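You operate a simulated robot arm through the tools that you are given. There is no shell and no other tool. Be economical: measure what you need, move in short steps, check, and stop when the job is done.

You run a simulated two-armed robot. Do the job below in one go: nothing can be reset, and whatever is moved stays where it is left.

## Task
Put the black cup on the top of the blue cabinet. Take the white cup and leave it on the front of the left bench. Put the grey cup on the clear glass pane on the back board of the left bench. Put the steel bar from the shelf of the green table on the top of the yellow table. Open the top table drawer, fetch the ticket from the top of the green table and set it in the inside of the top table drawer, then shut the drawer. Take the cap from the top of the green table and put it on the rubber block there. Open the green door. The order is free. Set down upright: black cup, white cup, grey cup.

It is judged by the outcome, as a careful person would: the job done as asked, and still so three seconds after it is handed in. It fails if anything else is knocked over, pushed out of place, dropped, spilled or broken. Lids that push on must go on centred and level and be pressed home; caps that screw on are set level and turned clockwise until they are tight.

## Robot
Two 6-joint arms with two-finger parallel grippers on one trunk, on a base that drives. Base frame: it is fixed to the floor where the robot stands at the start and does not move with it; the origin is under the middle of the robot, x ahead of it, y to its left, z up. Lengths are in m, angles in degrees, forces in N, time in s.
The left shoulder is at the start at [-0.107, 0.177, 0.71], the right one opposite. With the tool pointing down near the work surface each hand reaches from about 0.4 to 0.62 m from the robot's upright axis, wherever it stands, measured 20 degrees to its own side. Places, roughly: black cup (10x6x7 cm) [0.5, 0, 0.9]; cap (5x4x3 cm) [-1, 1.9, 0.9]; front of the left bench (180x22 cm) [1.82, -1.66, 0.84]; glass pane (19x19x2 cm) [0.9, -2.2, 0.8]; green door [0.4, -0.5, 1.5]; grey cup (10x7x8 cm) [-1, 1.6, 0.9]; inside of the top table drawer [3.5, 1.8, 0.7]; rubber block (5x5x3 cm) [-1.2, 2.3, 0.9]; steel bar [-1, 1.75, 0.25]; ticket [-1.25, 1.75, 0.75]; top of the blue cabinet [4.1, 0.2, 0.9]; top of the yellow table [-1.1, -0.2, 0.8]; top table drawer [3.5, 1.8, 0.7]; white cup (10x6x7 cm) [0.4, -0.2, 0.9]. Payload 1.57 kg a hand.
The tool frame of a hand sits at the grasp point between the pads (the TCP): z along the fingers, y along the line on which they close. The tips reach 0.03 m beyond it. The gripper opens to 0.08 m. The fingers are 0.017 m wide and 0.012 m thick; the gripper's body (0.04 by 0.082 m) begins 0.08 m behind the TCP.
Orientation is that of the tool frame in the base frame, as [roll, pitch, yaw] about the fixed x, y, z axes, in that order (R = Rz(yaw) Ry(pitch) Rx(roll)). With the fingers straight down and closing along the base's y, the tool's x points along the base's -x, its y along +y and its z along -z.

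## Interface
- The arms move only by the tool arm_command. It takes "left_rows", "right_rows" or both (then of equal length, played together; a hand with none holds still); each is one flat list of numbers, 7 for each row, row after row: the turn, a rotation vector about the tool's x, y, z in degrees, then the shift along the tool's x, y, z in m, then the opening, from 0 (shut) to 1 (fully open). In form: [rx, ry, rz, dx, dy, dz, gripper, rx, ry, rz, dx, dy, dz, gripper, ...]. A call has 1 to 10 rows; each row is the pose to reach, as a shift and turn from the pose commanded when the call began, along the tool's axes at that moment. Rows are played at 5 a second. More than 0.05 m and 8.6 degrees between two rows, or a gripper value outside its range, and nothing of the call is played. A pose out of reach is approached as far as the arm can. The call stops where the force on the tool passes 40 N (or 10 N more than at its start, if that is more) or the arm is blocked; 0.2 s more then pass. The fingers move at their own pace (about 0.072 m/s each) and stop on an object; they squeeze with about 28 N. The grip force told is the motor's: it shows also when the fingers shut on nothing. Time passes only in rows, and 0.2 s behind the last, so rows that repeat a pose let the fingers close. It gives the time, the measured TCP pose, the force on the tool (base axes), the opening and the grip force at its end, in the units of the frame above (readings bear some noise), with the torque about the TCP (base axes, N m) and any sound that the robot's microphone picked up.
- Cameras (640 x 400 px; columns grow to the right, rows downward): "scene" is now at [0.0393, -0.0531, 1.4914]; the picture's right is [-0.62, -0.78, 0.00], its down [-0.26, 0.21, -0.94] and it looks along [0.74, -0.59, -0.33] (base axes); focal length 214 px, centre (320, 200). "left" rides on the left gripper at [0.072, 0.007, -0.122] in its tool frame; the picture's right is [-0.09, 1.00, 0.00], its down [-0.84, -0.08, -0.54] and it looks along [-0.54, -0.05, 0.84] (tool axes); focal length 238 px, centre (320, 200). "right" rides on the right gripper at [0.072, -0.007, -0.122] in its tool frame; the picture's right is [0.09, 1.00, 0.00], its down [-0.84, 0.08, -0.54] and it looks along [-0.54, 0.05, 0.84] (tool axes); focal length 238 px, centre (320, 200). There is no depth. A picture from a camera that has moved, and an enlarged one, comes with that camera's place and axes in the base frame and with its lens. The place of the scene camera against the robot may be out by one fixed shift of up to 0.025 m in any direction.
- get_image(camera): a new picture of that camera. The clock stands still meanwhile.
- move_column(by): slides the trunk up (or, below 0, down) by that many m; the arms and the scene camera ride with it, the base frame stays. It gives what a move gives, with no picture.
- drive_base(legs): drives the robot by 1 to 6 legs, each [ahead, left, turn to the left] in m, m and degrees, along the robot's own axes; the way and the turn of a leg run together, so that a leg with both is an arc; at most 1.5 m and 180 degrees a leg. The arms and the cameras ride along, it lands a little off, and it stops where it bumps. It gives what a move gives.
- head_to(pan, tilt): turns the head with the scene camera to pan (to the left, within 143 degrees either way) and tilt (down, from -29 to 69), counted from straight ahead of the robot. It gives what a move gives.
- close_up(camera, box): a new picture of the part [left, top, right, bottom] of that camera's present view, enlarged. The clock stands still meanwhile.
- close_job(): hands the job in; it is judged then, once.

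Work in short steps. Places have to be worked out from the pictures, the camera data and where the tool is seen: move nearer, look again, correct. Check each grasp and each placing, and mend what went wrong. You have 217 turns and 212 pictures in all, those below and enlarged ones among them. Open the grippers and draw the arms clear of the work before you hand the job in, unless the task says otherwise; then end with one line.

The tools are called after "Request:" as a command line: name --argument value ..., lists and objects as JSON in quotes. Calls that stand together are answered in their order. arm_command: Moves the arms, as the interface text tells. Its arguments: {"type":"object","properties":{"left_rows":{"type":"array"},"right_rows":{"type":"array"}},"required":[]} The other tools are called the same way: move_column (by) slides the trunk up or down; drive_base (legs) drives the base; head_to (pan, tilt) turns the head that bears the scene camera; get_image (camera) takes a picture; close_up (camera, box) takes an enlarged picture of a part of a camera's view; close_job () hands the job in.

At the start:

```text
clock: 0.0
left_eef_pos: [0.5016, -0.0809, 0.9986]
left_orientation: [-180.0, 0.0, 180.0]
left_force: [-0.6, -0.1, 0.1]
left_torque: [0.02, -0.02, 0.01]
left_width: 0.08
left_grip_force: 0.1
right_eef_pos: [0.327, -0.3433, 1.1505]
right_orientation: [180.0, 0.0, -180.0]
right_force: [1.0, 0.3, 0.5]
right_torque: [0.01, -0.02, -0.04]
right_width: 0.0801
right_grip_force: 0.1
trunk travel left (down, up): [-0.15, 0.178]
robot x, y, heading: [0.0003, 0.0036, 0.2]
head pan, tilt: [-38.5, 19.3]
```

scene: 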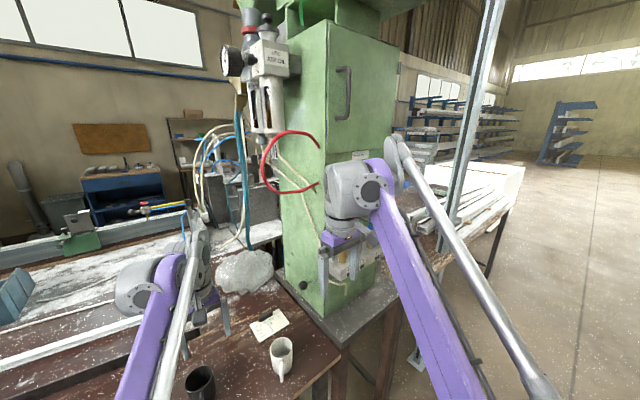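
right: 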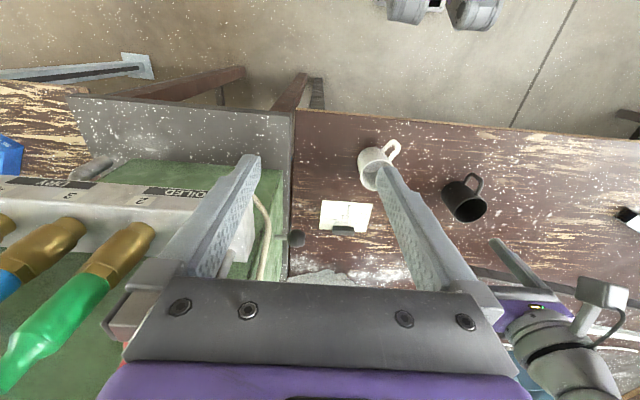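
left: 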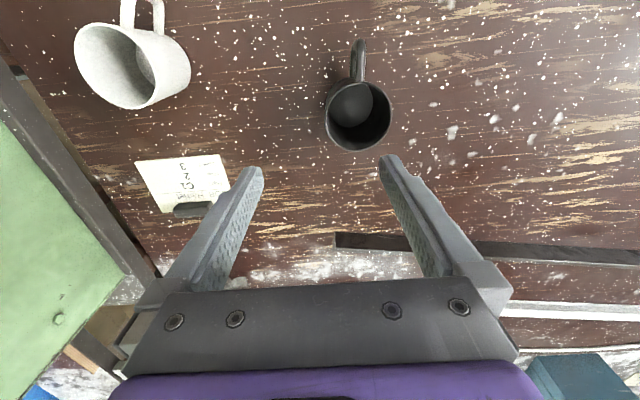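

The pictures show both cups and a card on the bench ahead, and the green cabinet front right with its door facing me. I look around with the head before moving anything.

Request:
head_to --pan 0 --tilt 15

Request:
get_image --camera "scene"

Request:
head_to --pan 110 --tilt 20

Request:
get_image --camera "scene"

Request:
head_to --pan -143 --tilt 20

Request:
get_image --camera "scene"

```text
clock: 1.1
left_eef_pos: [0.5023, -0.0808, 1.0005]
left_orientation: [180.0, 0.0, 180.0]
left_force: [0.1, -0.7, 0.4]
left_torque: [0.02, -0.01, 0.01]
left_width: 0.08
left_grip_force: 0.1
right_eef_pos: [0.3256, -0.3431, 1.1492]
right_orientation: [180.0, 0.0, -180.0]
right_force: [1.1, -0.1, 0.2]
right_torque: [0.02, 0.0, -0.02]
right_width: 0.0797
right_grip_force: 0.0
trunk travel left (down, up): [-0.15, 0.178]
robot x, y, heading: [0.0037, -0.0008, -0.2]
head pan, tilt: [0.0, 15.0]
```

```text
208 pictures are left
camera scene: at [0.0598, 0.0048, 1.4983], right [0.0, -1.0, 0.0], down [-0.26, 0.0, -0.97], along [0.97, 0.0, -0.26], focal length 214 px, centre (320, 200)
```

scene: 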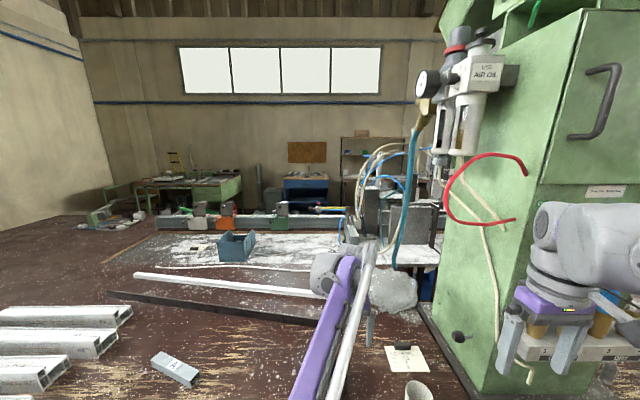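

```text
clock: 2.9
left_eef_pos: [0.5015, -0.0792, 1.0]
left_orientation: [-180.0, -0.1, -179.9]
left_force: [-0.9, 0.5, 0.0]
left_torque: [0.02, -0.06, 0.02]
left_width: 0.0801
left_grip_force: 0.0
right_eef_pos: [0.3264, -0.3436, 1.1499]
right_orientation: [180.0, 0.0, -179.9]
right_force: [-0.7, 0.2, -0.3]
right_torque: [0.0, 0.0, 0.01]
right_width: 0.0797
right_grip_force: 0.0
trunk travel left (down, up): [-0.15, 0.178]
robot x, y, heading: [-0.0027, -0.0011, 0.1]
head pan, tilt: [110.0, 20.0]
```

```text
207 pictures are left
camera scene: at [-0.0654, 0.0924, 1.4902], right [0.94, 0.34, 0.0], down [0.12, -0.32, -0.94], along [-0.32, 0.88, -0.34], focal length 214 px, centre (320, 200)
```

scene: 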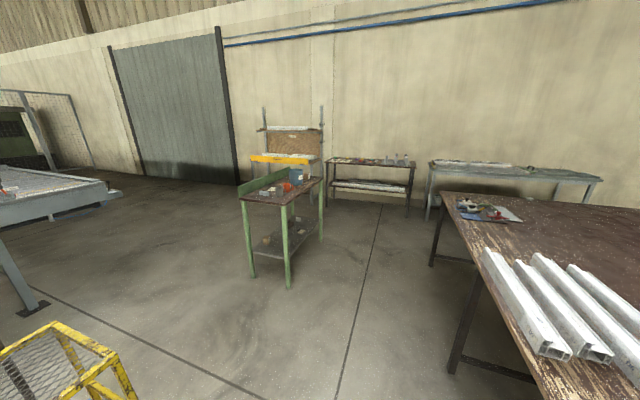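

```text
clock: 6.5
left_eef_pos: [0.5011, -0.0798, 0.9996]
left_orientation: [-179.9, 0.1, -180.0]
left_force: [0.4, 0.7, 0.9]
left_torque: [-0.02, -0.02, 0.0]
left_width: 0.0798
left_grip_force: 0.0
right_eef_pos: [0.3279, -0.3431, 1.1496]
right_orientation: [179.9, -0.1, -180.0]
right_force: [0.9, -0.1, -0.1]
right_torque: [0.01, 0.02, -0.01]
right_width: 0.08
right_grip_force: 0.0
trunk travel left (down, up): [-0.15, 0.178]
robot x, y, heading: [-0.0006, 0.002, 0.1]
head pan, tilt: [-143.0, 20.0]
```

```text
206 pictures are left
camera scene: at [-0.108, -0.0512, 1.4902], right [-0.6, 0.8, 0.0], down [0.27, 0.21, -0.94], along [-0.75, -0.57, -0.34], focal length 214 px, centre (320, 200)
```

scene: 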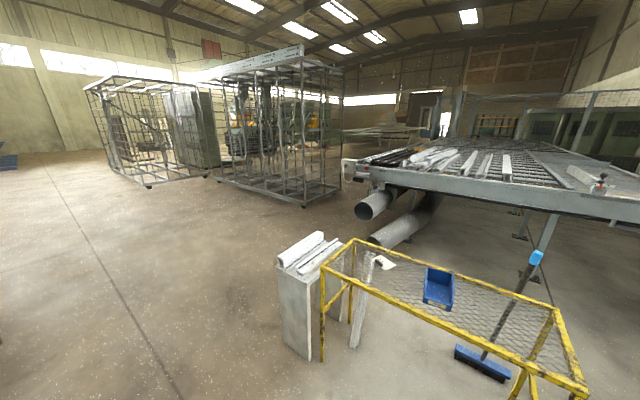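

The green table is back-left, the yellow mesh table is behind me, and the long work bench is in front. I look to the right side and the far area too.

Request:
head_to --pan -80 --tilt 20

Request:
get_image --camera "scene"

Request:
head_to --pan 45 --tilt 20

Request:
get_image --camera "scene"

Request:
head_to --pan -38 --tilt -5

Request:
get_image --camera "scene"

```text
clock: 7.8
left_eef_pos: [0.5015, -0.0798, 0.9998]
left_orientation: [-180.0, 0.0, 179.9]
left_force: [0.2, -0.3, -0.9]
left_torque: [0.01, 0.04, 0.05]
left_width: 0.0802
left_grip_force: 0.0
right_eef_pos: [0.3265, -0.3433, 1.1489]
right_orientation: [180.0, 0.1, -179.9]
right_force: [-0.3, 0.3, 0.3]
right_torque: [-0.01, -0.02, -0.04]
right_width: 0.08
right_grip_force: 0.1
trunk travel left (down, up): [-0.15, 0.178]
robot x, y, heading: [-0.0006, 0.0043, 0.1]
head pan, tilt: [-80.0, 20.0]
```

```text
205 pictures are left
camera scene: at [-0.0175, -0.0868, 1.4902], right [-0.98, -0.17, 0.0], down [-0.06, 0.34, -0.94], along [0.16, -0.93, -0.34], focal length 214 px, centre (320, 200)
```

scene: 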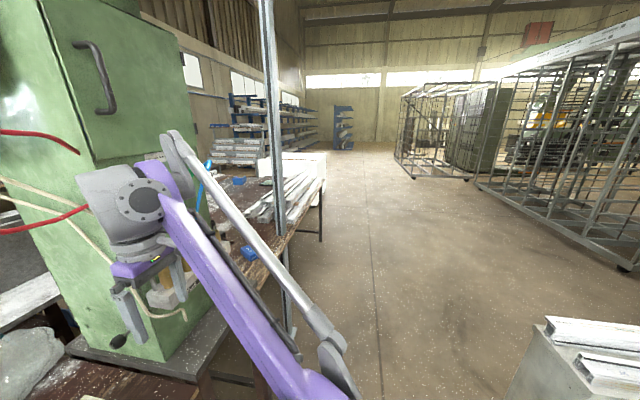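

```text
clock: 9.8
left_eef_pos: [0.5006, -0.0802, 1.0007]
left_orientation: [180.0, 0.0, 179.9]
left_force: [0.7, -0.6, 0.5]
left_torque: [0.02, 0.0, 0.0]
left_width: 0.0801
left_grip_force: 0.2
right_eef_pos: [0.3262, -0.3441, 1.15]
right_orientation: [-179.9, 0.0, 180.0]
right_force: [-0.6, 0.4, -0.4]
right_torque: [0.0, 0.01, 0.0]
right_width: 0.0802
right_grip_force: 0.0
trunk travel left (down, up): [-0.15, 0.178]
robot x, y, heading: [-0.0007, 0.0019, -0.1]
head pan, tilt: [45.0, 20.0]
```

```text
204 pictures are left
camera scene: at [0.0323, 0.0707, 1.4902], right [0.71, -0.71, 0.0], down [-0.24, -0.24, -0.94], along [0.66, 0.66, -0.34], focal length 214 px, centre (320, 200)
```

scene: 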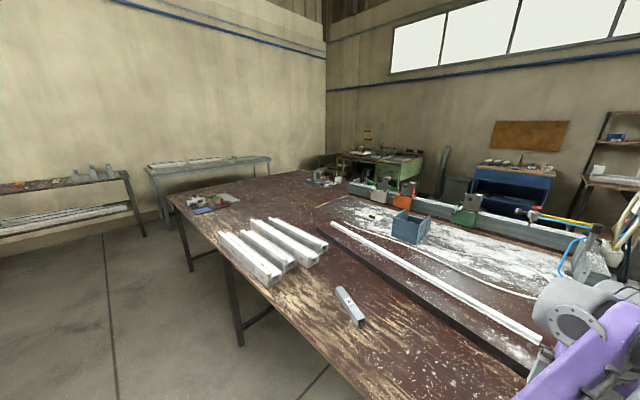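

```text
clock: 11.4
left_eef_pos: [0.502, -0.0803, 1.0005]
left_orientation: [180.0, 0.0, 180.0]
left_force: [0.9, -0.6, 0.2]
left_torque: [0.03, 0.0, 0.0]
left_width: 0.08
left_grip_force: 0.0
right_eef_pos: [0.3266, -0.3436, 1.1489]
right_orientation: [180.0, 0.0, 179.9]
right_force: [0.3, 0.0, 0.2]
right_torque: [0.03, 0.01, 0.0]
right_width: 0.0799
right_grip_force: 0.1
trunk travel left (down, up): [-0.15, 0.178]
robot x, y, heading: [0.0022, -0.0003, 0.1]
head pan, tilt: [-38.0, -5.0]
```

```text
203 pictures are left
camera scene: at [0.0353, -0.0489, 1.5302], right [-0.62, -0.79, 0.0], down [0.07, -0.05, -1.0], along [0.79, -0.61, 0.09], focal length 214 px, centre (320, 200)
```

scene: 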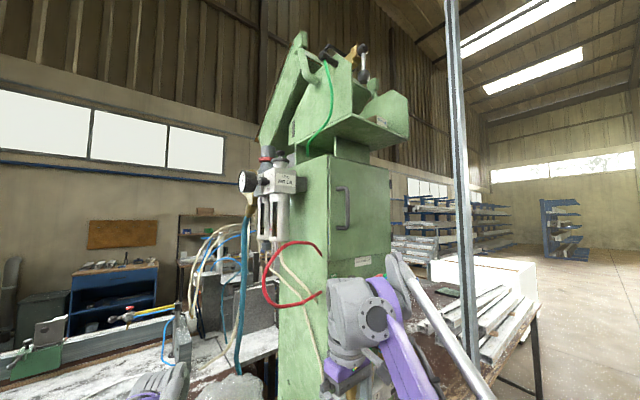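

The bench ahead carries black and white cups; the route to the far side goes round the right. First I measure the cups with enlarged left views.

Request:
close_up --camera "left" --box '[290, 20, 450, 170]'

Request:
close_up --camera "right" --box '[330, 110, 510, 230]'

```text
2.67 times, centred on (370, 95) of left
camera zoom: at [0.4297, -0.0734, 1.1227], right [0.09, 1.0, 0.0], down [0.84, -0.08, 0.54], along [0.54, -0.05, -0.84], focal length 636 px, centre (187, 480)
```

zoom: 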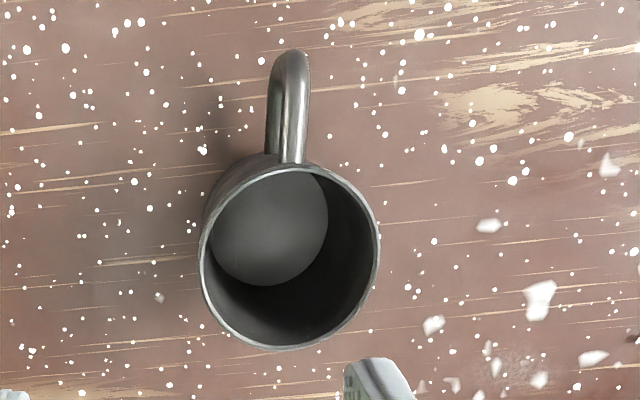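

```text
3.33 times, centred on (420, 170) of right
camera zoom: at [0.2562, -0.3488, 1.2707], right [-0.09, 1.0, 0.0], down [0.84, 0.08, 0.54], along [0.54, 0.05, -0.84], focal length 794 px, centre (-13, 300)
```

zoom: 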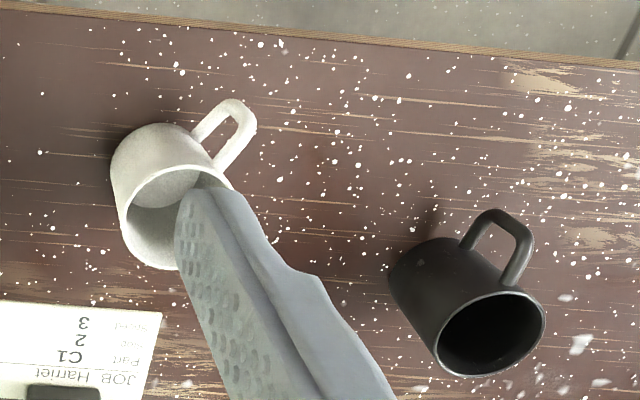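

Black rim triangulates to about (0.487,-0.043,0.90), white to about (0.428,-0.239). I do the door first with the right hand while it is empty: raise the column and look at the handle.

Request:
move_column --by 0.175

Request:
head_to --pan -45 --tilt 10

Request:
get_image --camera "scene"

```text
clock: 13.4
left_eef_pos: [0.5015, -0.0806, 1.1742]
left_orientation: [180.0, 0.0, 180.0]
left_force: [-0.3, -0.6, -0.4]
left_torque: [0.0, -0.01, 0.0]
left_width: 0.08
left_grip_force: 0.0
right_eef_pos: [0.3278, -0.3436, 1.3246]
right_orientation: [180.0, 0.0, -180.0]
right_force: [0.7, -0.4, 0.2]
right_torque: [0.02, 0.0, -0.05]
right_width: 0.0796
right_grip_force: 0.1
trunk travel left (down, up): [-0.325, 0.003]
robot x, y, heading: [0.0008, 0.0009, 0.1]
head pan, tilt: [-38.0, -5.0]
```

```text
clock: 14.2
left_eef_pos: [0.5016, -0.0794, 1.1747]
left_orientation: [179.9, -0.1, 180.0]
left_force: [0.7, 0.6, 0.4]
left_torque: [-0.03, 0.01, -0.01]
left_width: 0.0802
left_grip_force: 0.1
right_eef_pos: [0.3259, -0.3424, 1.3244]
right_orientation: [-180.0, 0.0, -180.0]
right_force: [-0.8, 0.3, 0.7]
right_torque: [0.01, 0.01, -0.01]
right_width: 0.0801
right_grip_force: 0.0
trunk travel left (down, up): [-0.325, 0.003]
robot x, y, heading: [-0.0026, 0.0026, 0.1]
head pan, tilt: [-45.0, 10.0]
```

```text
200 pictures are left
camera scene: at [0.0212, -0.0608, 1.6845], right [-0.71, -0.71, 0.0], down [-0.12, 0.12, -0.98], along [0.7, -0.7, -0.17], focal length 214 px, centre (320, 200)
```

scene: 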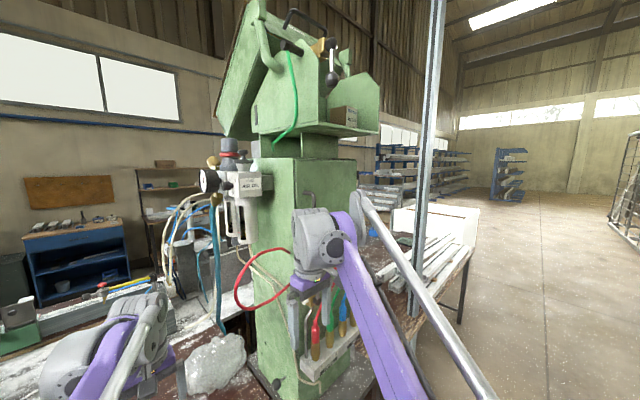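

The hand hides the handle; earlier pictures put the handle bar near (0.425,-0.44,1.56), vertical. I swing the right hand to point forward, standing off before the door.

Request:
arm_command --right_rows '[0, -8, 0, 0.01, -0.01, -0.012, 1, 0, -16, 0, 0.02, -0.02, -0.024, 1, 0, -24, 0, 0.03, -0.03, -0.036, 1, 0, -32, 0, 0.04, -0.04, -0.048, 1, 0, -40, 0, 0.05, -0.05, -0.06, 1, 0, -48, 0, 0.06, -0.06, -0.072, 1, 0, -56, 0, 0.07, -0.07, -0.084, 1, 0, -64, 0, 0.075, -0.08, -0.096, 1, 0, -70, 0, 0.08, -0.09, -0.108, 1, 0, -75, 0, 0.08, -0.1, -0.12, 1]'

Request:
get_image --camera "right"

Request:
get_image --camera "scene"

```text
clock: 16.4
left_eef_pos: [0.5016, -0.0793, 1.1748]
left_orientation: [-179.9, 0.0, 180.0]
left_force: [0.1, -0.4, -0.5]
left_torque: [0.03, 0.02, 0.01]
left_width: 0.0801
left_grip_force: 0.0
right_eef_pos: [0.2524, -0.4506, 1.4483]
right_orientation: [179.9, 75.1, -179.2]
right_force: [-0.6, -0.5, -0.7]
right_torque: [0.03, 0.0, 0.0]
right_width: 0.0799
right_grip_force: 0.1
trunk travel left (down, up): [-0.325, 0.003]
robot x, y, heading: [0.0005, -0.002, 0.1]
head pan, tilt: [-45.0, 10.0]
```

```text
199 pictures are left
camera right: at [0.117, -0.4582, 1.4093], right [-0.04, 1.0, -0.09], down [-0.31, 0.07, 0.95], along [0.95, 0.06, 0.31], focal length 238 px, centre (320, 200)
```

right: 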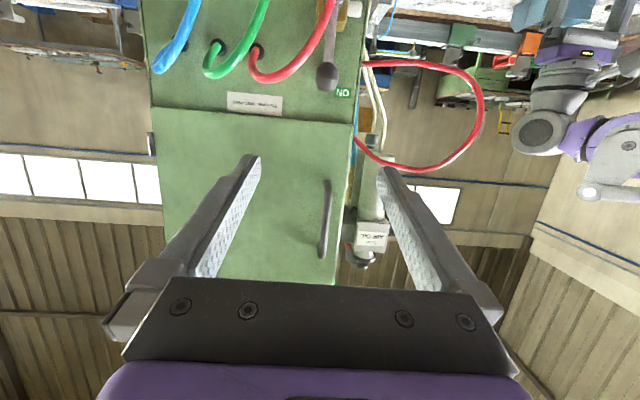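

```text
198 pictures are left
camera scene: at [0.0214, -0.0609, 1.6845], right [-0.71, -0.71, 0.0], down [-0.12, 0.12, -0.98], along [0.7, -0.7, -0.17], focal length 214 px, centre (320, 200)
```

scene: 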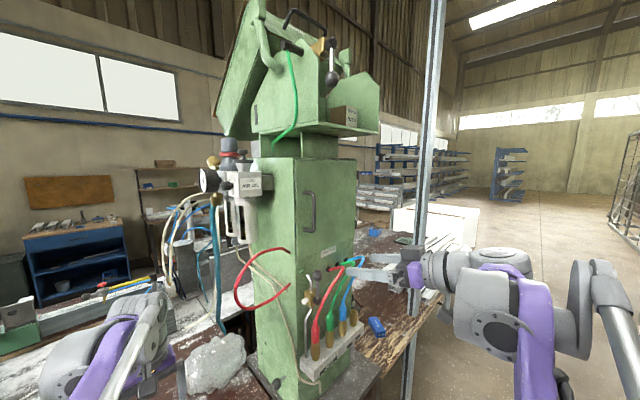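

The handle bar is seen at about y=-0.43, z 1.48–1.60, x≈0.43. I bring the hand level in front of it.

Request:
arm_command --right_rows '[0, -6, 0, -0.027, 0.005, 0.023, 1, 0, -12, 0, -0.055, 0.01, 0.046, 1, 0, -18, 0, -0.082, 0.015, 0.069, 1, 0, -24, 0, -0.1097, 0.0206, 0.0924, 1]'

Request:
get_image --camera "right"

Request:
close_up --camera "scene" --box '[220, 120, 480, 300]'

```text
clock: 17.4
left_eef_pos: [0.5018, -0.0797, 1.1741]
left_orientation: [-180.0, 0.0, -179.9]
left_force: [-0.2, -0.9, -0.5]
left_torque: [0.03, 0.0, -0.02]
left_width: 0.0799
left_grip_force: 0.1
right_eef_pos: [0.3651, -0.4189, 1.5269]
right_orientation: [0.2, 80.9, 0.3]
right_force: [0.3, -0.7, -0.6]
right_torque: [-0.02, -0.01, 0.0]
right_width: 0.0801
right_grip_force: 0.0
trunk travel left (down, up): [-0.325, 0.003]
robot x, y, heading: [0.0004, -0.0019, 0.1]
head pan, tilt: [-45.0, 10.0]
```

```text
197 pictures are left
camera right: at [0.2583, -0.4254, 1.4365], right [0.01, 1.0, -0.09], down [-0.67, 0.08, 0.74], along [0.74, 0.05, 0.67], focal length 238 px, centre (320, 200)
```

right: 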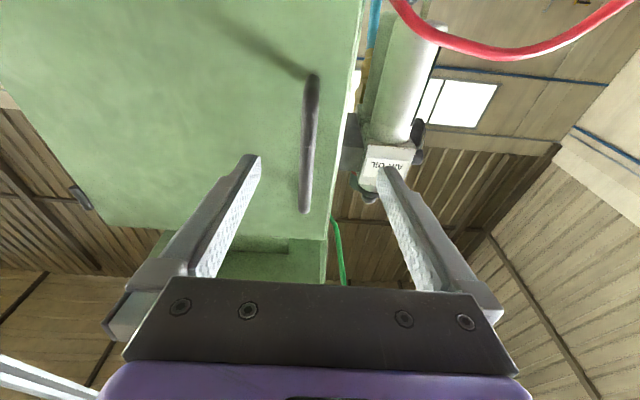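

```text
2.22 times, centred on (350, 210) of scene
camera zoom: at [0.0219, -0.0608, 1.6845], right [-0.71, -0.71, 0.0], down [-0.12, 0.12, -0.98], along [0.7, -0.7, -0.17], focal length 477 px, centre (253, 178)
```

zoom: 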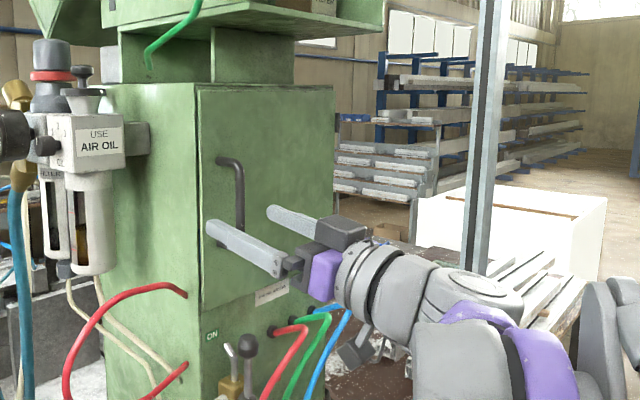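

The bar (x≈0.417, y≈-0.428) lies between the fingers. I go forward 5 cm and close on it.

Request:
arm_command --right_rows '[0, 0, 0, 0, -0.008, 0.025, 1, 0, 0, 0, 0, -0.009, 0.05, 1, 0, 0, 0, 0, -0.009, 0.05, 0, 0, 0, 0, 0, -0.009, 0.05, 0, 0, 0, 0, 0, -0.009, 0.05, 0, 0, 0, 0, 0, -0.009, 0.05, 0]'

Request:
close_up --camera "scene" --box '[220, 120, 480, 300]'

```text
clock: 18.8
left_eef_pos: [0.5007, -0.0797, 1.1754]
left_orientation: [-180.0, 0.0, -180.0]
left_force: [0.0, 0.4, 0.4]
left_torque: [0.03, 0.03, -0.04]
left_width: 0.0799
left_grip_force: 0.0
right_eef_pos: [0.4126, -0.4291, 1.5375]
right_orientation: [-0.4, 81.0, -0.3]
right_force: [-5.8, 5.1, -4.2]
right_torque: [0.05, -0.19, 0.03]
right_width: 0.0109
right_grip_force: 28.2
trunk travel left (down, up): [-0.325, 0.003]
robot x, y, heading: [-0.0031, 0.0032, -0.1]
head pan, tilt: [-45.0, 10.0]
```

```text
2.22 times, centred on (350, 210) of scene
camera zoom: at [0.0201, -0.0596, 1.6845], right [-0.71, -0.71, 0.0], down [-0.12, 0.12, -0.98], along [0.7, -0.7, -0.17], focal length 477 px, centre (253, 178)
```

zoom: 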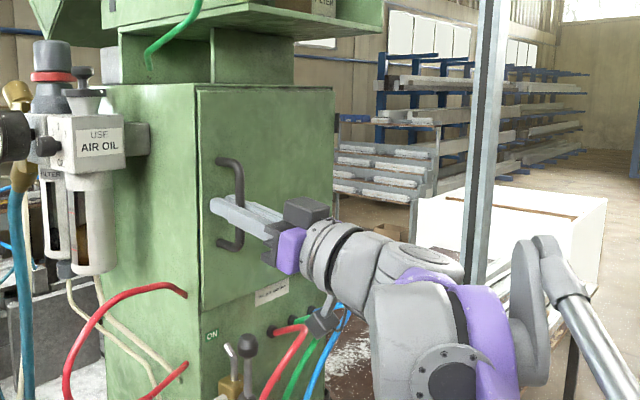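

The handle is gripped (1.1 cm wide). I pull it along an arc about the hinge near (0.475,-0.68), turning the hand with the door.

Request:
arm_command --right_rows '[-4, 0, 0.6, -0.0027, -0.0048, -0.0171, 0, -7.9, 0, 1.25, -0.0053, -0.0109, -0.0338, 0, -11.8, 0, 1.9, -0.0079, -0.018, -0.05, 0, -15.8, 0, 2.5, -0.0104, -0.0263, -0.0659, 0, -19.8, 0, 3.1, -0.0128, -0.036, -0.081, 0, -23.7, 0, 3.7, -0.0151, -0.046, -0.0953, 0]'

Request:
get_image --camera "scene"

```text
clock: 19.9
left_eef_pos: [0.4991, -0.0769, 1.1764]
left_orientation: [-179.9, 0.0, 180.0]
left_force: [-0.2, -0.4, -0.4]
left_torque: [0.0, 0.01, 0.02]
left_width: 0.0797
left_grip_force: 0.0
right_eef_pos: [0.3371, -0.4537, 1.5354]
right_orientation: [-1.3, 81.1, 16.6]
right_force: [-9.1, 16.9, -3.8]
right_torque: [0.34, -0.66, 0.01]
right_width: 0.0108
right_grip_force: 28.6
trunk travel left (down, up): [-0.325, 0.003]
robot x, y, heading: [-0.0008, 0.0, 0.3]
head pan, tilt: [-45.0, 10.0]
stopped in row 5 (right hand): the force on the tool passed its limit at 42 N (the readings are from after the stop); the commanded pose is now the measured one
```

```text
194 pictures are left
camera scene: at [0.0183, -0.0568, 1.6848], right [-0.71, -0.71, 0.0], down [-0.12, 0.12, -0.99], along [0.7, -0.7, -0.17], focal length 214 px, centre (320, 200)
```

scene: 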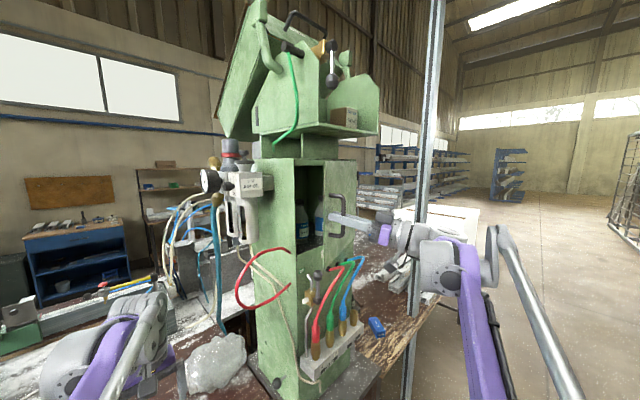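

The door is opening; the measured path fits a hinge near (0.45,-0.69). I continue on the corrected arc.

Request:
arm_command --right_rows '[-5.9, 0, 0.9, -0.0042, -0.0056, -0.0268, 0, -11.9, 0, 1.9, -0.0082, -0.0142, -0.0525, 0, -17.8, 0, 2.8, -0.0121, -0.0252, -0.0774, 0, -23.7, 0, 3.7, -0.0157, -0.0389, -0.1008, 0, -29.6, 0, 4.65, -0.0192, -0.0551, -0.1227, 0, -35.6, 0, 5.6, -0.0223, -0.0732, -0.143, 0, -41.5, 0, 6.5, -0.0251, -0.0938, -0.1609, 0]'

Request:
get_image --camera "scene"

```text
clock: 20.8
left_eef_pos: [0.4997, -0.0804, 1.1747]
left_orientation: [-179.8, 0.2, 179.9]
left_force: [0.4, 0.5, 0.2]
left_torque: [0.01, 0.04, 0.01]
left_width: 0.0798
left_grip_force: 0.1
right_eef_pos: [0.2722, -0.5066, 1.5377]
right_orientation: [-2.2, 81.1, 34.9]
right_force: [-13.3, 12.0, 4.2]
right_torque: [0.6, -0.59, -0.05]
right_width: 0.0109
right_grip_force: 28.6
right hand out of reach, approached as far as the arm can: row 4
trunk travel left (down, up): [-0.325, 0.003]
robot x, y, heading: [0.0008, 0.0036, -0.2]
head pan, tilt: [-45.0, 10.0]
stopped in row 4 (right hand): the force on the tool passed its limit at 59 N (the readings are from after the stop); the commanded pose is now the measured one
```

```text
193 pictures are left
camera scene: at [0.0177, -0.0587, 1.6847], right [-0.71, -0.71, 0.0], down [-0.12, 0.12, -0.99], along [0.7, -0.7, -0.17], focal length 214 px, centre (320, 200)
```

scene: 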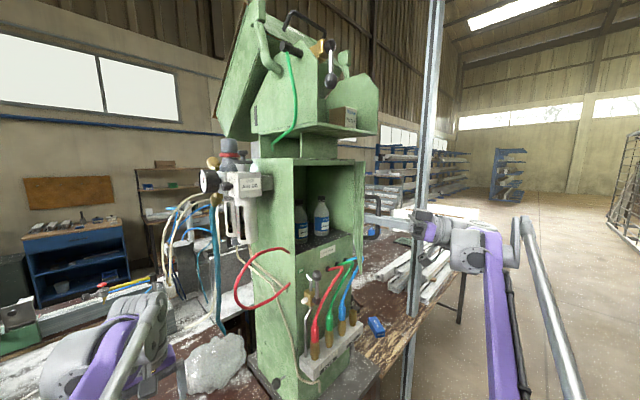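

The arm ran out of reach at about 36°. I let the handle go and back off, to push the door open from inside.

Request:
arm_command --right_rows '[0, 0, 0, 0, 0, 0, 1, 0, 0, 0, 0, 0, 0, 1, 0, 0, 0, 0, 0, 0, 1, 0, 0, 0, 0, 0, -0.04, 1, 0, 0, 0, 0, 0, -0.085, 1]'

Request:
get_image --camera "scene"

```text
clock: 21.9
left_eef_pos: [0.5018, -0.0833, 1.1748]
left_orientation: [179.9, 0.1, 179.8]
left_force: [0.9, 0.3, -1.2]
left_torque: [0.04, -0.01, 0.01]
left_width: 0.0802
left_grip_force: 0.1
right_eef_pos: [0.2782, -0.5378, 1.5188]
right_orientation: [0.9, 80.9, 36.7]
right_force: [-0.2, -0.8, -1.0]
right_torque: [-0.01, -0.02, 0.02]
right_width: 0.0798
right_grip_force: 0.1
right hand out of reach, approached as far as the arm can: row 4, 5
trunk travel left (down, up): [-0.325, 0.003]
robot x, y, heading: [0.0001, 0.0017, -0.1]
head pan, tilt: [-45.0, 10.0]
```

```text
192 pictures are left
camera scene: at [0.0214, -0.0637, 1.6843], right [-0.71, -0.71, 0.0], down [-0.12, 0.12, -0.98], along [0.7, -0.7, -0.17], focal length 214 px, centre (320, 200)
```

scene: 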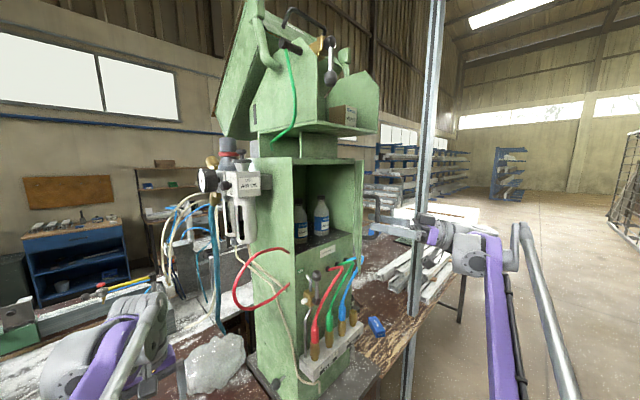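

Backing straight off is out of the arm's reach with this yaw. I look through the wrist camera to see where the bar is in the fingers.

Request:
get_image --camera "right"

Request:
close_up --camera "scene" --box '[340, 170, 500, 270]'

```text
191 pictures are left
camera right: at [0.194, -0.6066, 1.4275], right [-0.57, 0.82, -0.09], down [-0.59, -0.33, 0.74], along [0.58, 0.47, 0.67], focal length 238 px, centre (320, 200)
```

right: 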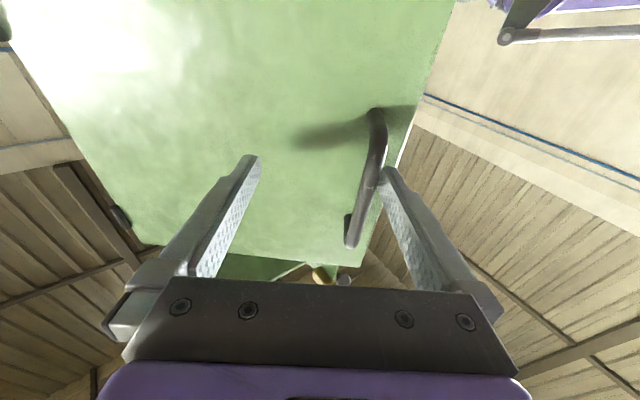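

```text
4.00 times, centred on (420, 220) of scene
camera zoom: at [0.0214, -0.0637, 1.6843], right [-0.71, -0.71, 0.0], down [-0.12, 0.12, -0.98], along [0.7, -0.7, -0.17], focal length 858 px, centre (-80, 120)
```

zoom: 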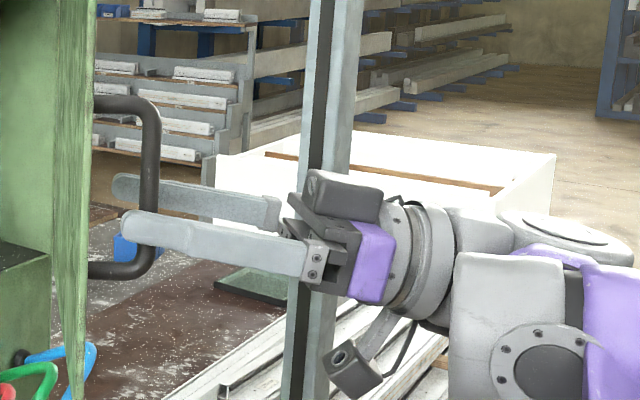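

The bar is between the open fingers, the door about 45° open. I turn the yaw back while backing off in −x.

Request:
arm_command --right_rows '[6.9, 0, -1.1, -0.002, 0.0096, -0.0126, 1, 13.8, 0, -2.2, -0.004, 0.0192, -0.0252, 1, 20.7, 0, -3.2, -0.006, 0.0288, -0.038, 1, 27.7, 0, -4.3, -0.008, 0.0384, -0.05, 1, 34.6, 0, -5.4, -0.01, 0.048, -0.063, 1]'

Request:
get_image --camera "scene"

```text
clock: 23.1
left_eef_pos: [0.5018, -0.0795, 1.1745]
left_orientation: [180.0, -0.1, 179.9]
left_force: [0.4, 0.0, 1.1]
left_torque: [0.01, -0.04, 0.0]
left_width: 0.0803
left_grip_force: 0.0
right_eef_pos: [0.1985, -0.5357, 1.5215]
right_orientation: [-1.1, 81.1, 0.7]
right_force: [0.9, -0.1, -0.4]
right_torque: [0.0, -0.01, -0.01]
right_width: 0.08
right_grip_force: 0.0
trunk travel left (down, up): [-0.325, 0.003]
robot x, y, heading: [0.0012, -0.0024, 0.0]
head pan, tilt: [-45.0, 10.0]
```

```text
189 pictures are left
camera scene: at [0.021, -0.0597, 1.6845], right [-0.71, -0.71, 0.0], down [-0.12, 0.12, -0.98], along [0.7, -0.7, -0.17], focal length 214 px, centre (320, 200)
```

scene: 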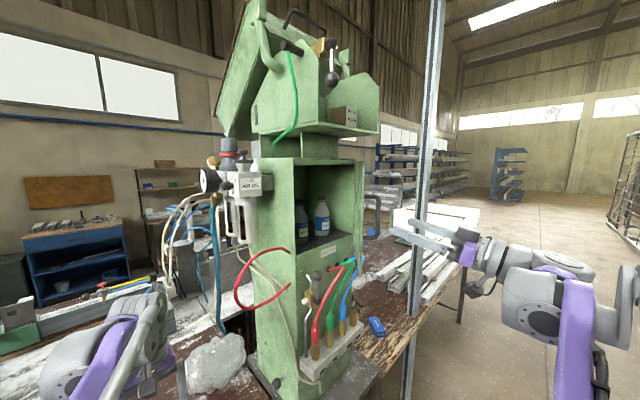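

The hand is clear of the handle. I move around the door's free edge and forward, with fingers shut, to push from inside.

Request:
arm_command --right_rows '[0, 0, 0, -0.006, 0, -0.04, 0.5, 0, 0, 0, -0.006, 0.045, -0.04, 0.2, 0, 0, 0, -0.006, 0.09, -0.04, 0, 0, 0, 0, -0.006, 0.135, -0.04, 0, 0, 0, 0, -0.006, 0.165, -0.04, 0, 0, 0, 0, 0, 0.17, 0, 0, 0, 0, 0, 0.007, 0.17, 0.045, 0, 0, 0, 0, 0.014, 0.17, 0.09, 0, 0, 0, 0, 0.02, 0.17, 0.125, 0]'

Request:
get_image --camera "scene"

```text
clock: 24.9
left_eef_pos: [0.503, -0.0811, 1.1744]
left_orientation: [-180.0, 0.0, 180.0]
left_force: [1.1, -0.1, -0.6]
left_torque: [0.0, 0.0, -0.02]
left_width: 0.0802
left_grip_force: 0.0
right_eef_pos: [0.205, -0.4273, 1.5266]
right_orientation: [-8.4, 80.9, -23.2]
right_force: [-0.5, 0.7, 0.5]
right_torque: [0.02, 0.0, 0.01]
right_width: 0.0
right_grip_force: 21.0
trunk travel left (down, up): [-0.325, 0.003]
robot x, y, heading: [0.0013, 0.0014, -0.1]
head pan, tilt: [-45.0, 10.0]
stopped in row 8 (right hand): the arm was blocked; the commanded pose is now the measured one
```

```text
188 pictures are left
camera scene: at [0.0213, -0.061, 1.6845], right [-0.71, -0.71, 0.0], down [-0.12, 0.12, -0.98], along [0.7, -0.7, -0.17], focal length 214 px, centre (320, 200)
```

scene: 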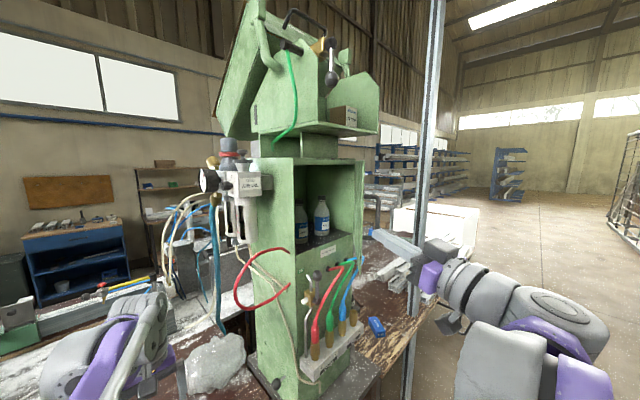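

The arm stalled with the yaw twisted, far from the goal. I try a small sideways step from here to learn what it can do.

Request:
arm_command --right_rows '[0, 0, 0, 0, 0.03, 0, 0, 0, 0, 0, 0, 0.06, 0, 0]'

Request:
get_image --camera "right"

```text
clock: 25.7
left_eef_pos: [0.5021, -0.0807, 1.1747]
left_orientation: [180.0, 0.0, 179.9]
left_force: [-0.5, 0.3, 0.0]
left_torque: [0.01, 0.01, -0.04]
left_width: 0.0799
left_grip_force: 0.0
right_eef_pos: [0.2027, -0.4185, 1.5501]
right_orientation: [-10.3, 80.7, -29.5]
right_force: [0.2, 0.9, -0.3]
right_torque: [0.0, 0.0, -0.02]
right_width: 0.0
right_grip_force: 20.8
trunk travel left (down, up): [-0.325, 0.003]
robot x, y, heading: [-0.0026, -0.0008, -0.2]
head pan, tilt: [-45.0, 10.0]
stopped in row 2 (right hand): the arm was blocked; the commanded pose is now the measured one
```

```text
187 pictures are left
camera right: at [0.0992, -0.391, 1.4592], right [0.34, 0.93, -0.12], down [-0.6, 0.32, 0.74], along [0.72, -0.18, 0.66], focal length 238 px, centre (320, 200)
```

right: 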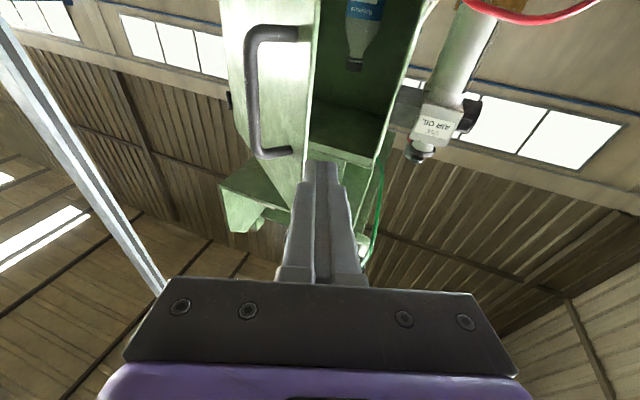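

The finger sits just inside the door's free edge in the view. I move forward in +x (away from the folded posture) so that it passes inside the door.

Request:
arm_command --right_rows '[0, 0, 0, 0, 0.025, 0.013, 0, 0, 0, 0, 0, 0.045, 0.034, 0, 0, 0, 0, 0, 0.065, 0.075, 0, 0, 0, 0, 0, 0.085, 0.115, 0]'

Request:
get_image --camera "right"

Request:
get_image --camera "scene"

```text
clock: 26.3
left_eef_pos: [0.5017, -0.0815, 1.1748]
left_orientation: [180.0, 0.1, 179.9]
left_force: [0.8, 0.7, 0.3]
left_torque: [-0.01, -0.01, 0.0]
left_width: 0.0799
left_grip_force: 0.0
right_eef_pos: [0.1821, -0.4547, 1.5677]
right_orientation: [-15.1, 80.1, -48.5]
right_force: [-0.5, 0.0, 0.6]
right_torque: [-0.03, 0.0, 0.0]
right_width: 0.0
right_grip_force: 21.4
trunk travel left (down, up): [-0.325, 0.003]
robot x, y, heading: [-0.0001, 0.0, -0.5]
head pan, tilt: [-45.0, 10.0]
stopped in row 2 (right hand): the arm was blocked; the commanded pose is now the measured one
```

```text
186 pictures are left
camera right: at [0.0876, -0.4024, 1.4763], right [0.56, 0.82, -0.14], down [-0.5, 0.46, 0.73], along [0.66, -0.34, 0.67], focal length 238 px, centre (320, 200)
```

right: 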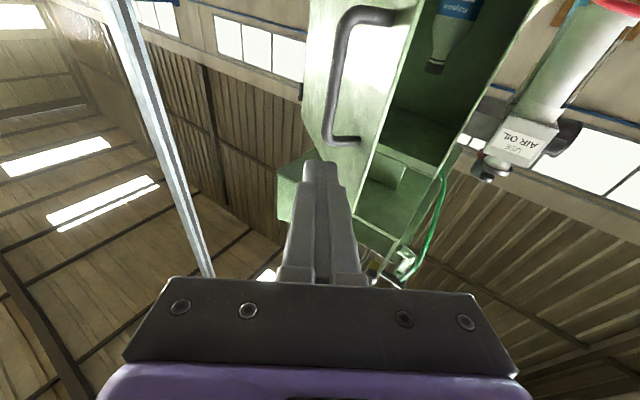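

```text
185 pictures are left
camera scene: at [0.0212, -0.0609, 1.6845], right [-0.71, -0.71, 0.0], down [-0.12, 0.12, -0.98], along [0.7, -0.7, -0.17], focal length 214 px, centre (320, 200)
```

scene: 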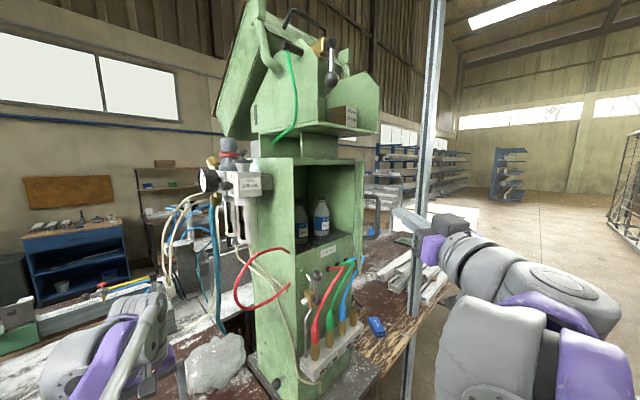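

The arm is folded too close at this height. I use the base: back off 0.22 m, then put the hand at a well extended pose and let the base do the pushing.

Request:
drive_base --legs '[[-0.22, 0, 0]]'

Request:
arm_command --right_rows '[-8, 0, 1.5, 0, 0, 0, 0, -16, 0, 3, 0, 0, 0, 0, -24, 0, 4.5, 0, 0, 0, 0, -32, 0, 5.5, 0, 0, 0, 0, -40, 0, 6.5, 0, 0, 0, 0, -47, 0, 7.5, 0, 0, 0, 0]'

Request:
get_image --camera "scene"

```text
clock: 28.0
left_eef_pos: [0.2824, -0.0809, 1.1748]
left_orientation: [-180.0, -0.1, 180.0]
left_force: [0.4, -0.2, 0.2]
left_torque: [-0.02, 0.05, 0.0]
left_width: 0.08
left_grip_force: 0.2
right_eef_pos: [-0.0361, -0.4528, 1.5684]
right_orientation: [-15.1, 80.2, -48.3]
right_force: [0.2, 0.2, 0.5]
right_torque: [0.0, -0.01, -0.01]
right_width: 0.0001
right_grip_force: 21.8
trunk travel left (down, up): [-0.325, 0.003]
robot x, y, heading: [-0.2164, -0.0001, -0.0]
head pan, tilt: [-45.0, 10.0]
```

```text
clock: 29.4
left_eef_pos: [0.281, -0.081, 1.1738]
left_orientation: [-180.0, 0.0, -180.0]
left_force: [0.9, -0.8, 0.4]
left_torque: [0.02, -0.02, 0.0]
left_width: 0.08
left_grip_force: 0.0
right_eef_pos: [-0.0355, -0.4551, 1.5671]
right_orientation: [-15.6, 82.2, -1.1]
right_force: [-0.4, 0.4, 0.5]
right_torque: [0.03, -0.03, 0.02]
right_width: 0.0
right_grip_force: 21.2
trunk travel left (down, up): [-0.325, 0.003]
robot x, y, heading: [-0.2207, 0.0011, 0.2]
head pan, tilt: [-45.0, 10.0]
```

```text
184 pictures are left
camera scene: at [-0.1988, -0.0618, 1.6844], right [-0.71, -0.71, 0.0], down [-0.12, 0.12, -0.98], along [0.7, -0.7, -0.17], focal length 214 px, centre (320, 200)
```

scene: 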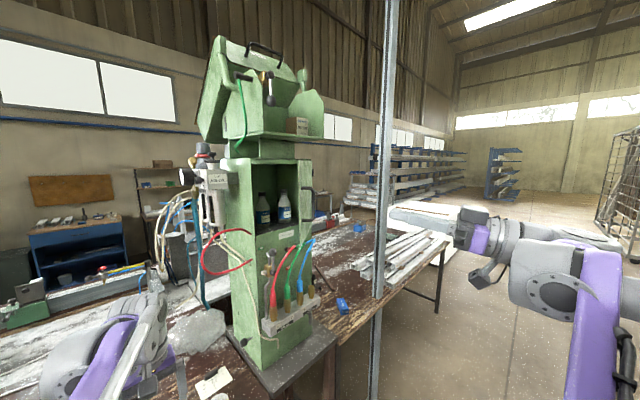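

Now I extend the hand to about (0.18,-0.36) pointing forward; relative to the robot this is a comfortable reach.

Request:
arm_command --right_rows '[3, 0, -0.4, 0.006, 0.007, 0.046, 0, 6, 0, -0.8, 0.012, 0.014, 0.092, 0, 9, 0, -1.2, 0.018, 0.021, 0.138, 0, 12, 0, -1.6, 0.024, 0.028, 0.184, 0, 15, 0, -2, 0.03, 0.034, 0.23, 0]'

Request:
get_image --camera "scene"

Request:
get_image --camera "right"

```text
clock: 30.6
left_eef_pos: [0.2799, -0.0794, 1.1745]
left_orientation: [-179.9, 0.0, -179.9]
left_force: [-0.5, -0.3, 0.0]
left_torque: [-0.04, 0.0, 0.02]
left_width: 0.0803
left_grip_force: 0.1
right_eef_pos: [0.179, -0.3602, 1.5646]
right_orientation: [-15.0, 81.8, -15.8]
right_force: [-1.5, 0.9, -0.3]
right_torque: [-0.01, 0.02, 0.03]
right_width: 0.0
right_grip_force: 21.1
trunk travel left (down, up): [-0.325, 0.003]
robot x, y, heading: [-0.2193, 0.0018, -0.1]
head pan, tilt: [-45.0, 10.0]
```

```text
183 pictures are left
camera scene: at [-0.199, -0.0592, 1.6846], right [-0.71, -0.71, 0.0], down [-0.12, 0.12, -0.98], along [0.7, -0.7, -0.17], focal length 214 px, centre (320, 200)
```

scene: 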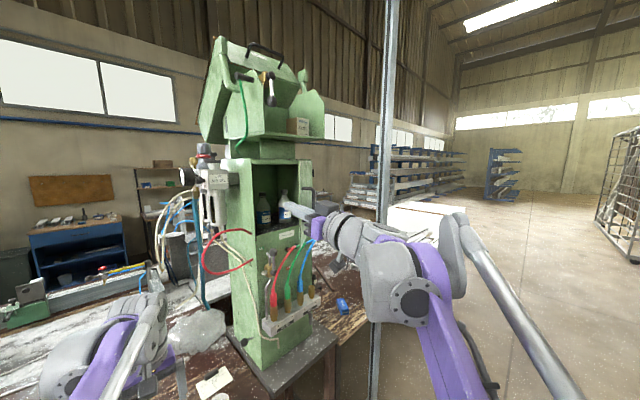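

```text
182 pictures are left
camera right: at [0.0687, -0.3667, 1.4761], right [0.03, 0.99, -0.13], down [-0.65, 0.12, 0.75], along [0.76, 0.06, 0.65], focal length 238 px, centre (320, 200)
```

right: 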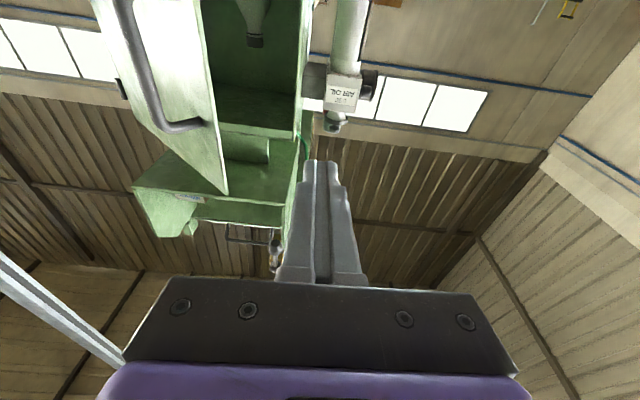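

The fingers are on the inner side of the door edge. I drive forward 0.13 m, then strafe right so the fingers sweep the door open.

Request:
drive_base --legs '[[0.13, 0, 0], [0, -0.15, 0]]'

Request:
get_image --camera "scene"

```text
clock: 33.5
left_eef_pos: [0.4083, -0.2256, 1.1768]
left_orientation: [180.0, 0.4, -179.9]
left_force: [-1.0, -0.3, 0.2]
left_torque: [0.01, 0.0, -0.02]
left_width: 0.0798
left_grip_force: 0.0
right_eef_pos: [0.303, -0.505, 1.5645]
right_orientation: [-15.7, 81.5, -16.3]
right_force: [-16.2, 9.5, -2.4]
right_torque: [0.24, 0.33, -1.06]
right_width: 0.0002
right_grip_force: 21.3
trunk travel left (down, up): [-0.325, 0.003]
robot x, y, heading: [-0.0932, -0.1458, 0.3]
head pan, tilt: [-45.0, 10.0]
stopped in leg 2: the force on the tool passed its limit at 45 N (the readings are from after the stop); the commanded pose is now the measured one
```

```text
181 pictures are left
camera scene: at [-0.0734, -0.2059, 1.6848], right [-0.71, -0.71, 0.0], down [-0.12, 0.12, -0.99], along [0.7, -0.7, -0.17], focal length 214 px, centre (320, 200)
```

scene: 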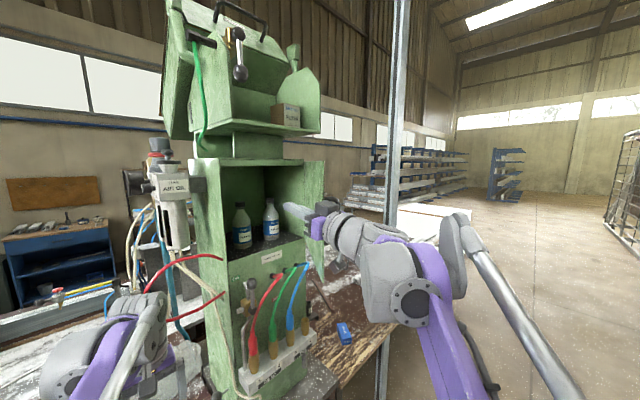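

The push stopped at 45 N. I look closely at what the fingers touch.

Request:
get_image --camera "right"

Request:
close_up --camera "scene" --box '[220, 140, 400, 280]'

```text
180 pictures are left
camera right: at [0.1942, -0.5128, 1.4769], right [0.03, 0.99, -0.13], down [-0.65, 0.12, 0.75], along [0.76, 0.07, 0.65], focal length 238 px, centre (320, 200)
```

right: 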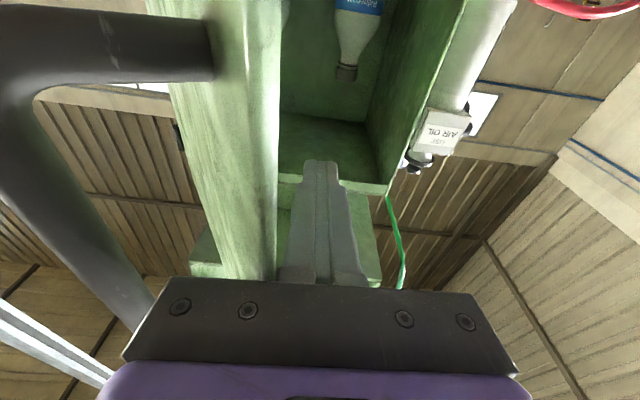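

```text
2.86 times, centred on (310, 210) of scene
camera zoom: at [-0.0734, -0.2059, 1.6848], right [-0.71, -0.71, 0.0], down [-0.12, 0.12, -0.99], along [0.7, -0.7, -0.17], focal length 613 px, centre (349, 171)
```

zoom: 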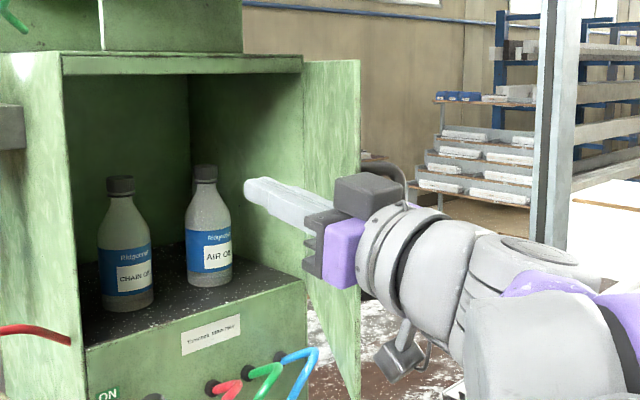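

The gripper body jams against the door's edge; only the fingers should push. I back off 5 cm, then strafe right further.

Request:
drive_base --legs '[[-0.055, 0.01, 0], [0, -0.17, 0]]'

Request:
get_image --camera "scene"

```text
clock: 36.2
left_eef_pos: [0.3579, -0.3919, 1.1751]
left_orientation: [-180.0, 0.0, 179.9]
left_force: [0.1, -0.6, -0.2]
left_torque: [-0.02, 0.0, 0.05]
left_width: 0.0799
left_grip_force: 0.1
right_eef_pos: [0.2542, -0.6733, 1.5629]
right_orientation: [-15.4, 81.8, -16.2]
right_force: [0.4, 0.4, -0.1]
right_torque: [0.0, -0.01, 0.02]
right_width: 0.0
right_grip_force: 21.0
trunk travel left (down, up): [-0.325, 0.003]
robot x, y, heading: [-0.141, -0.3113, -0.0]
head pan, tilt: [-45.0, 10.0]
```

```text
178 pictures are left
camera scene: at [-0.1224, -0.3721, 1.6845], right [-0.71, -0.71, 0.0], down [-0.12, 0.12, -0.98], along [0.7, -0.7, -0.17], focal length 214 px, centre (320, 200)
```

scene: 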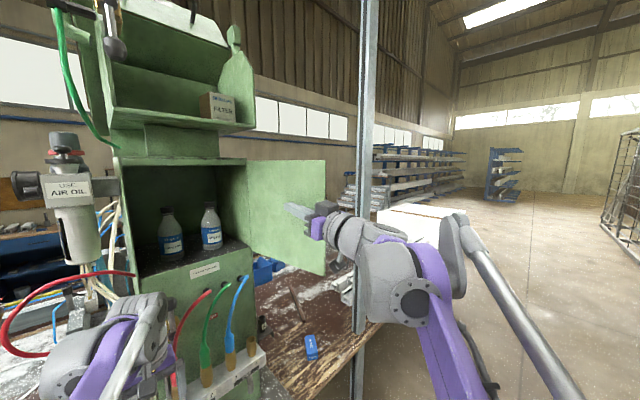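

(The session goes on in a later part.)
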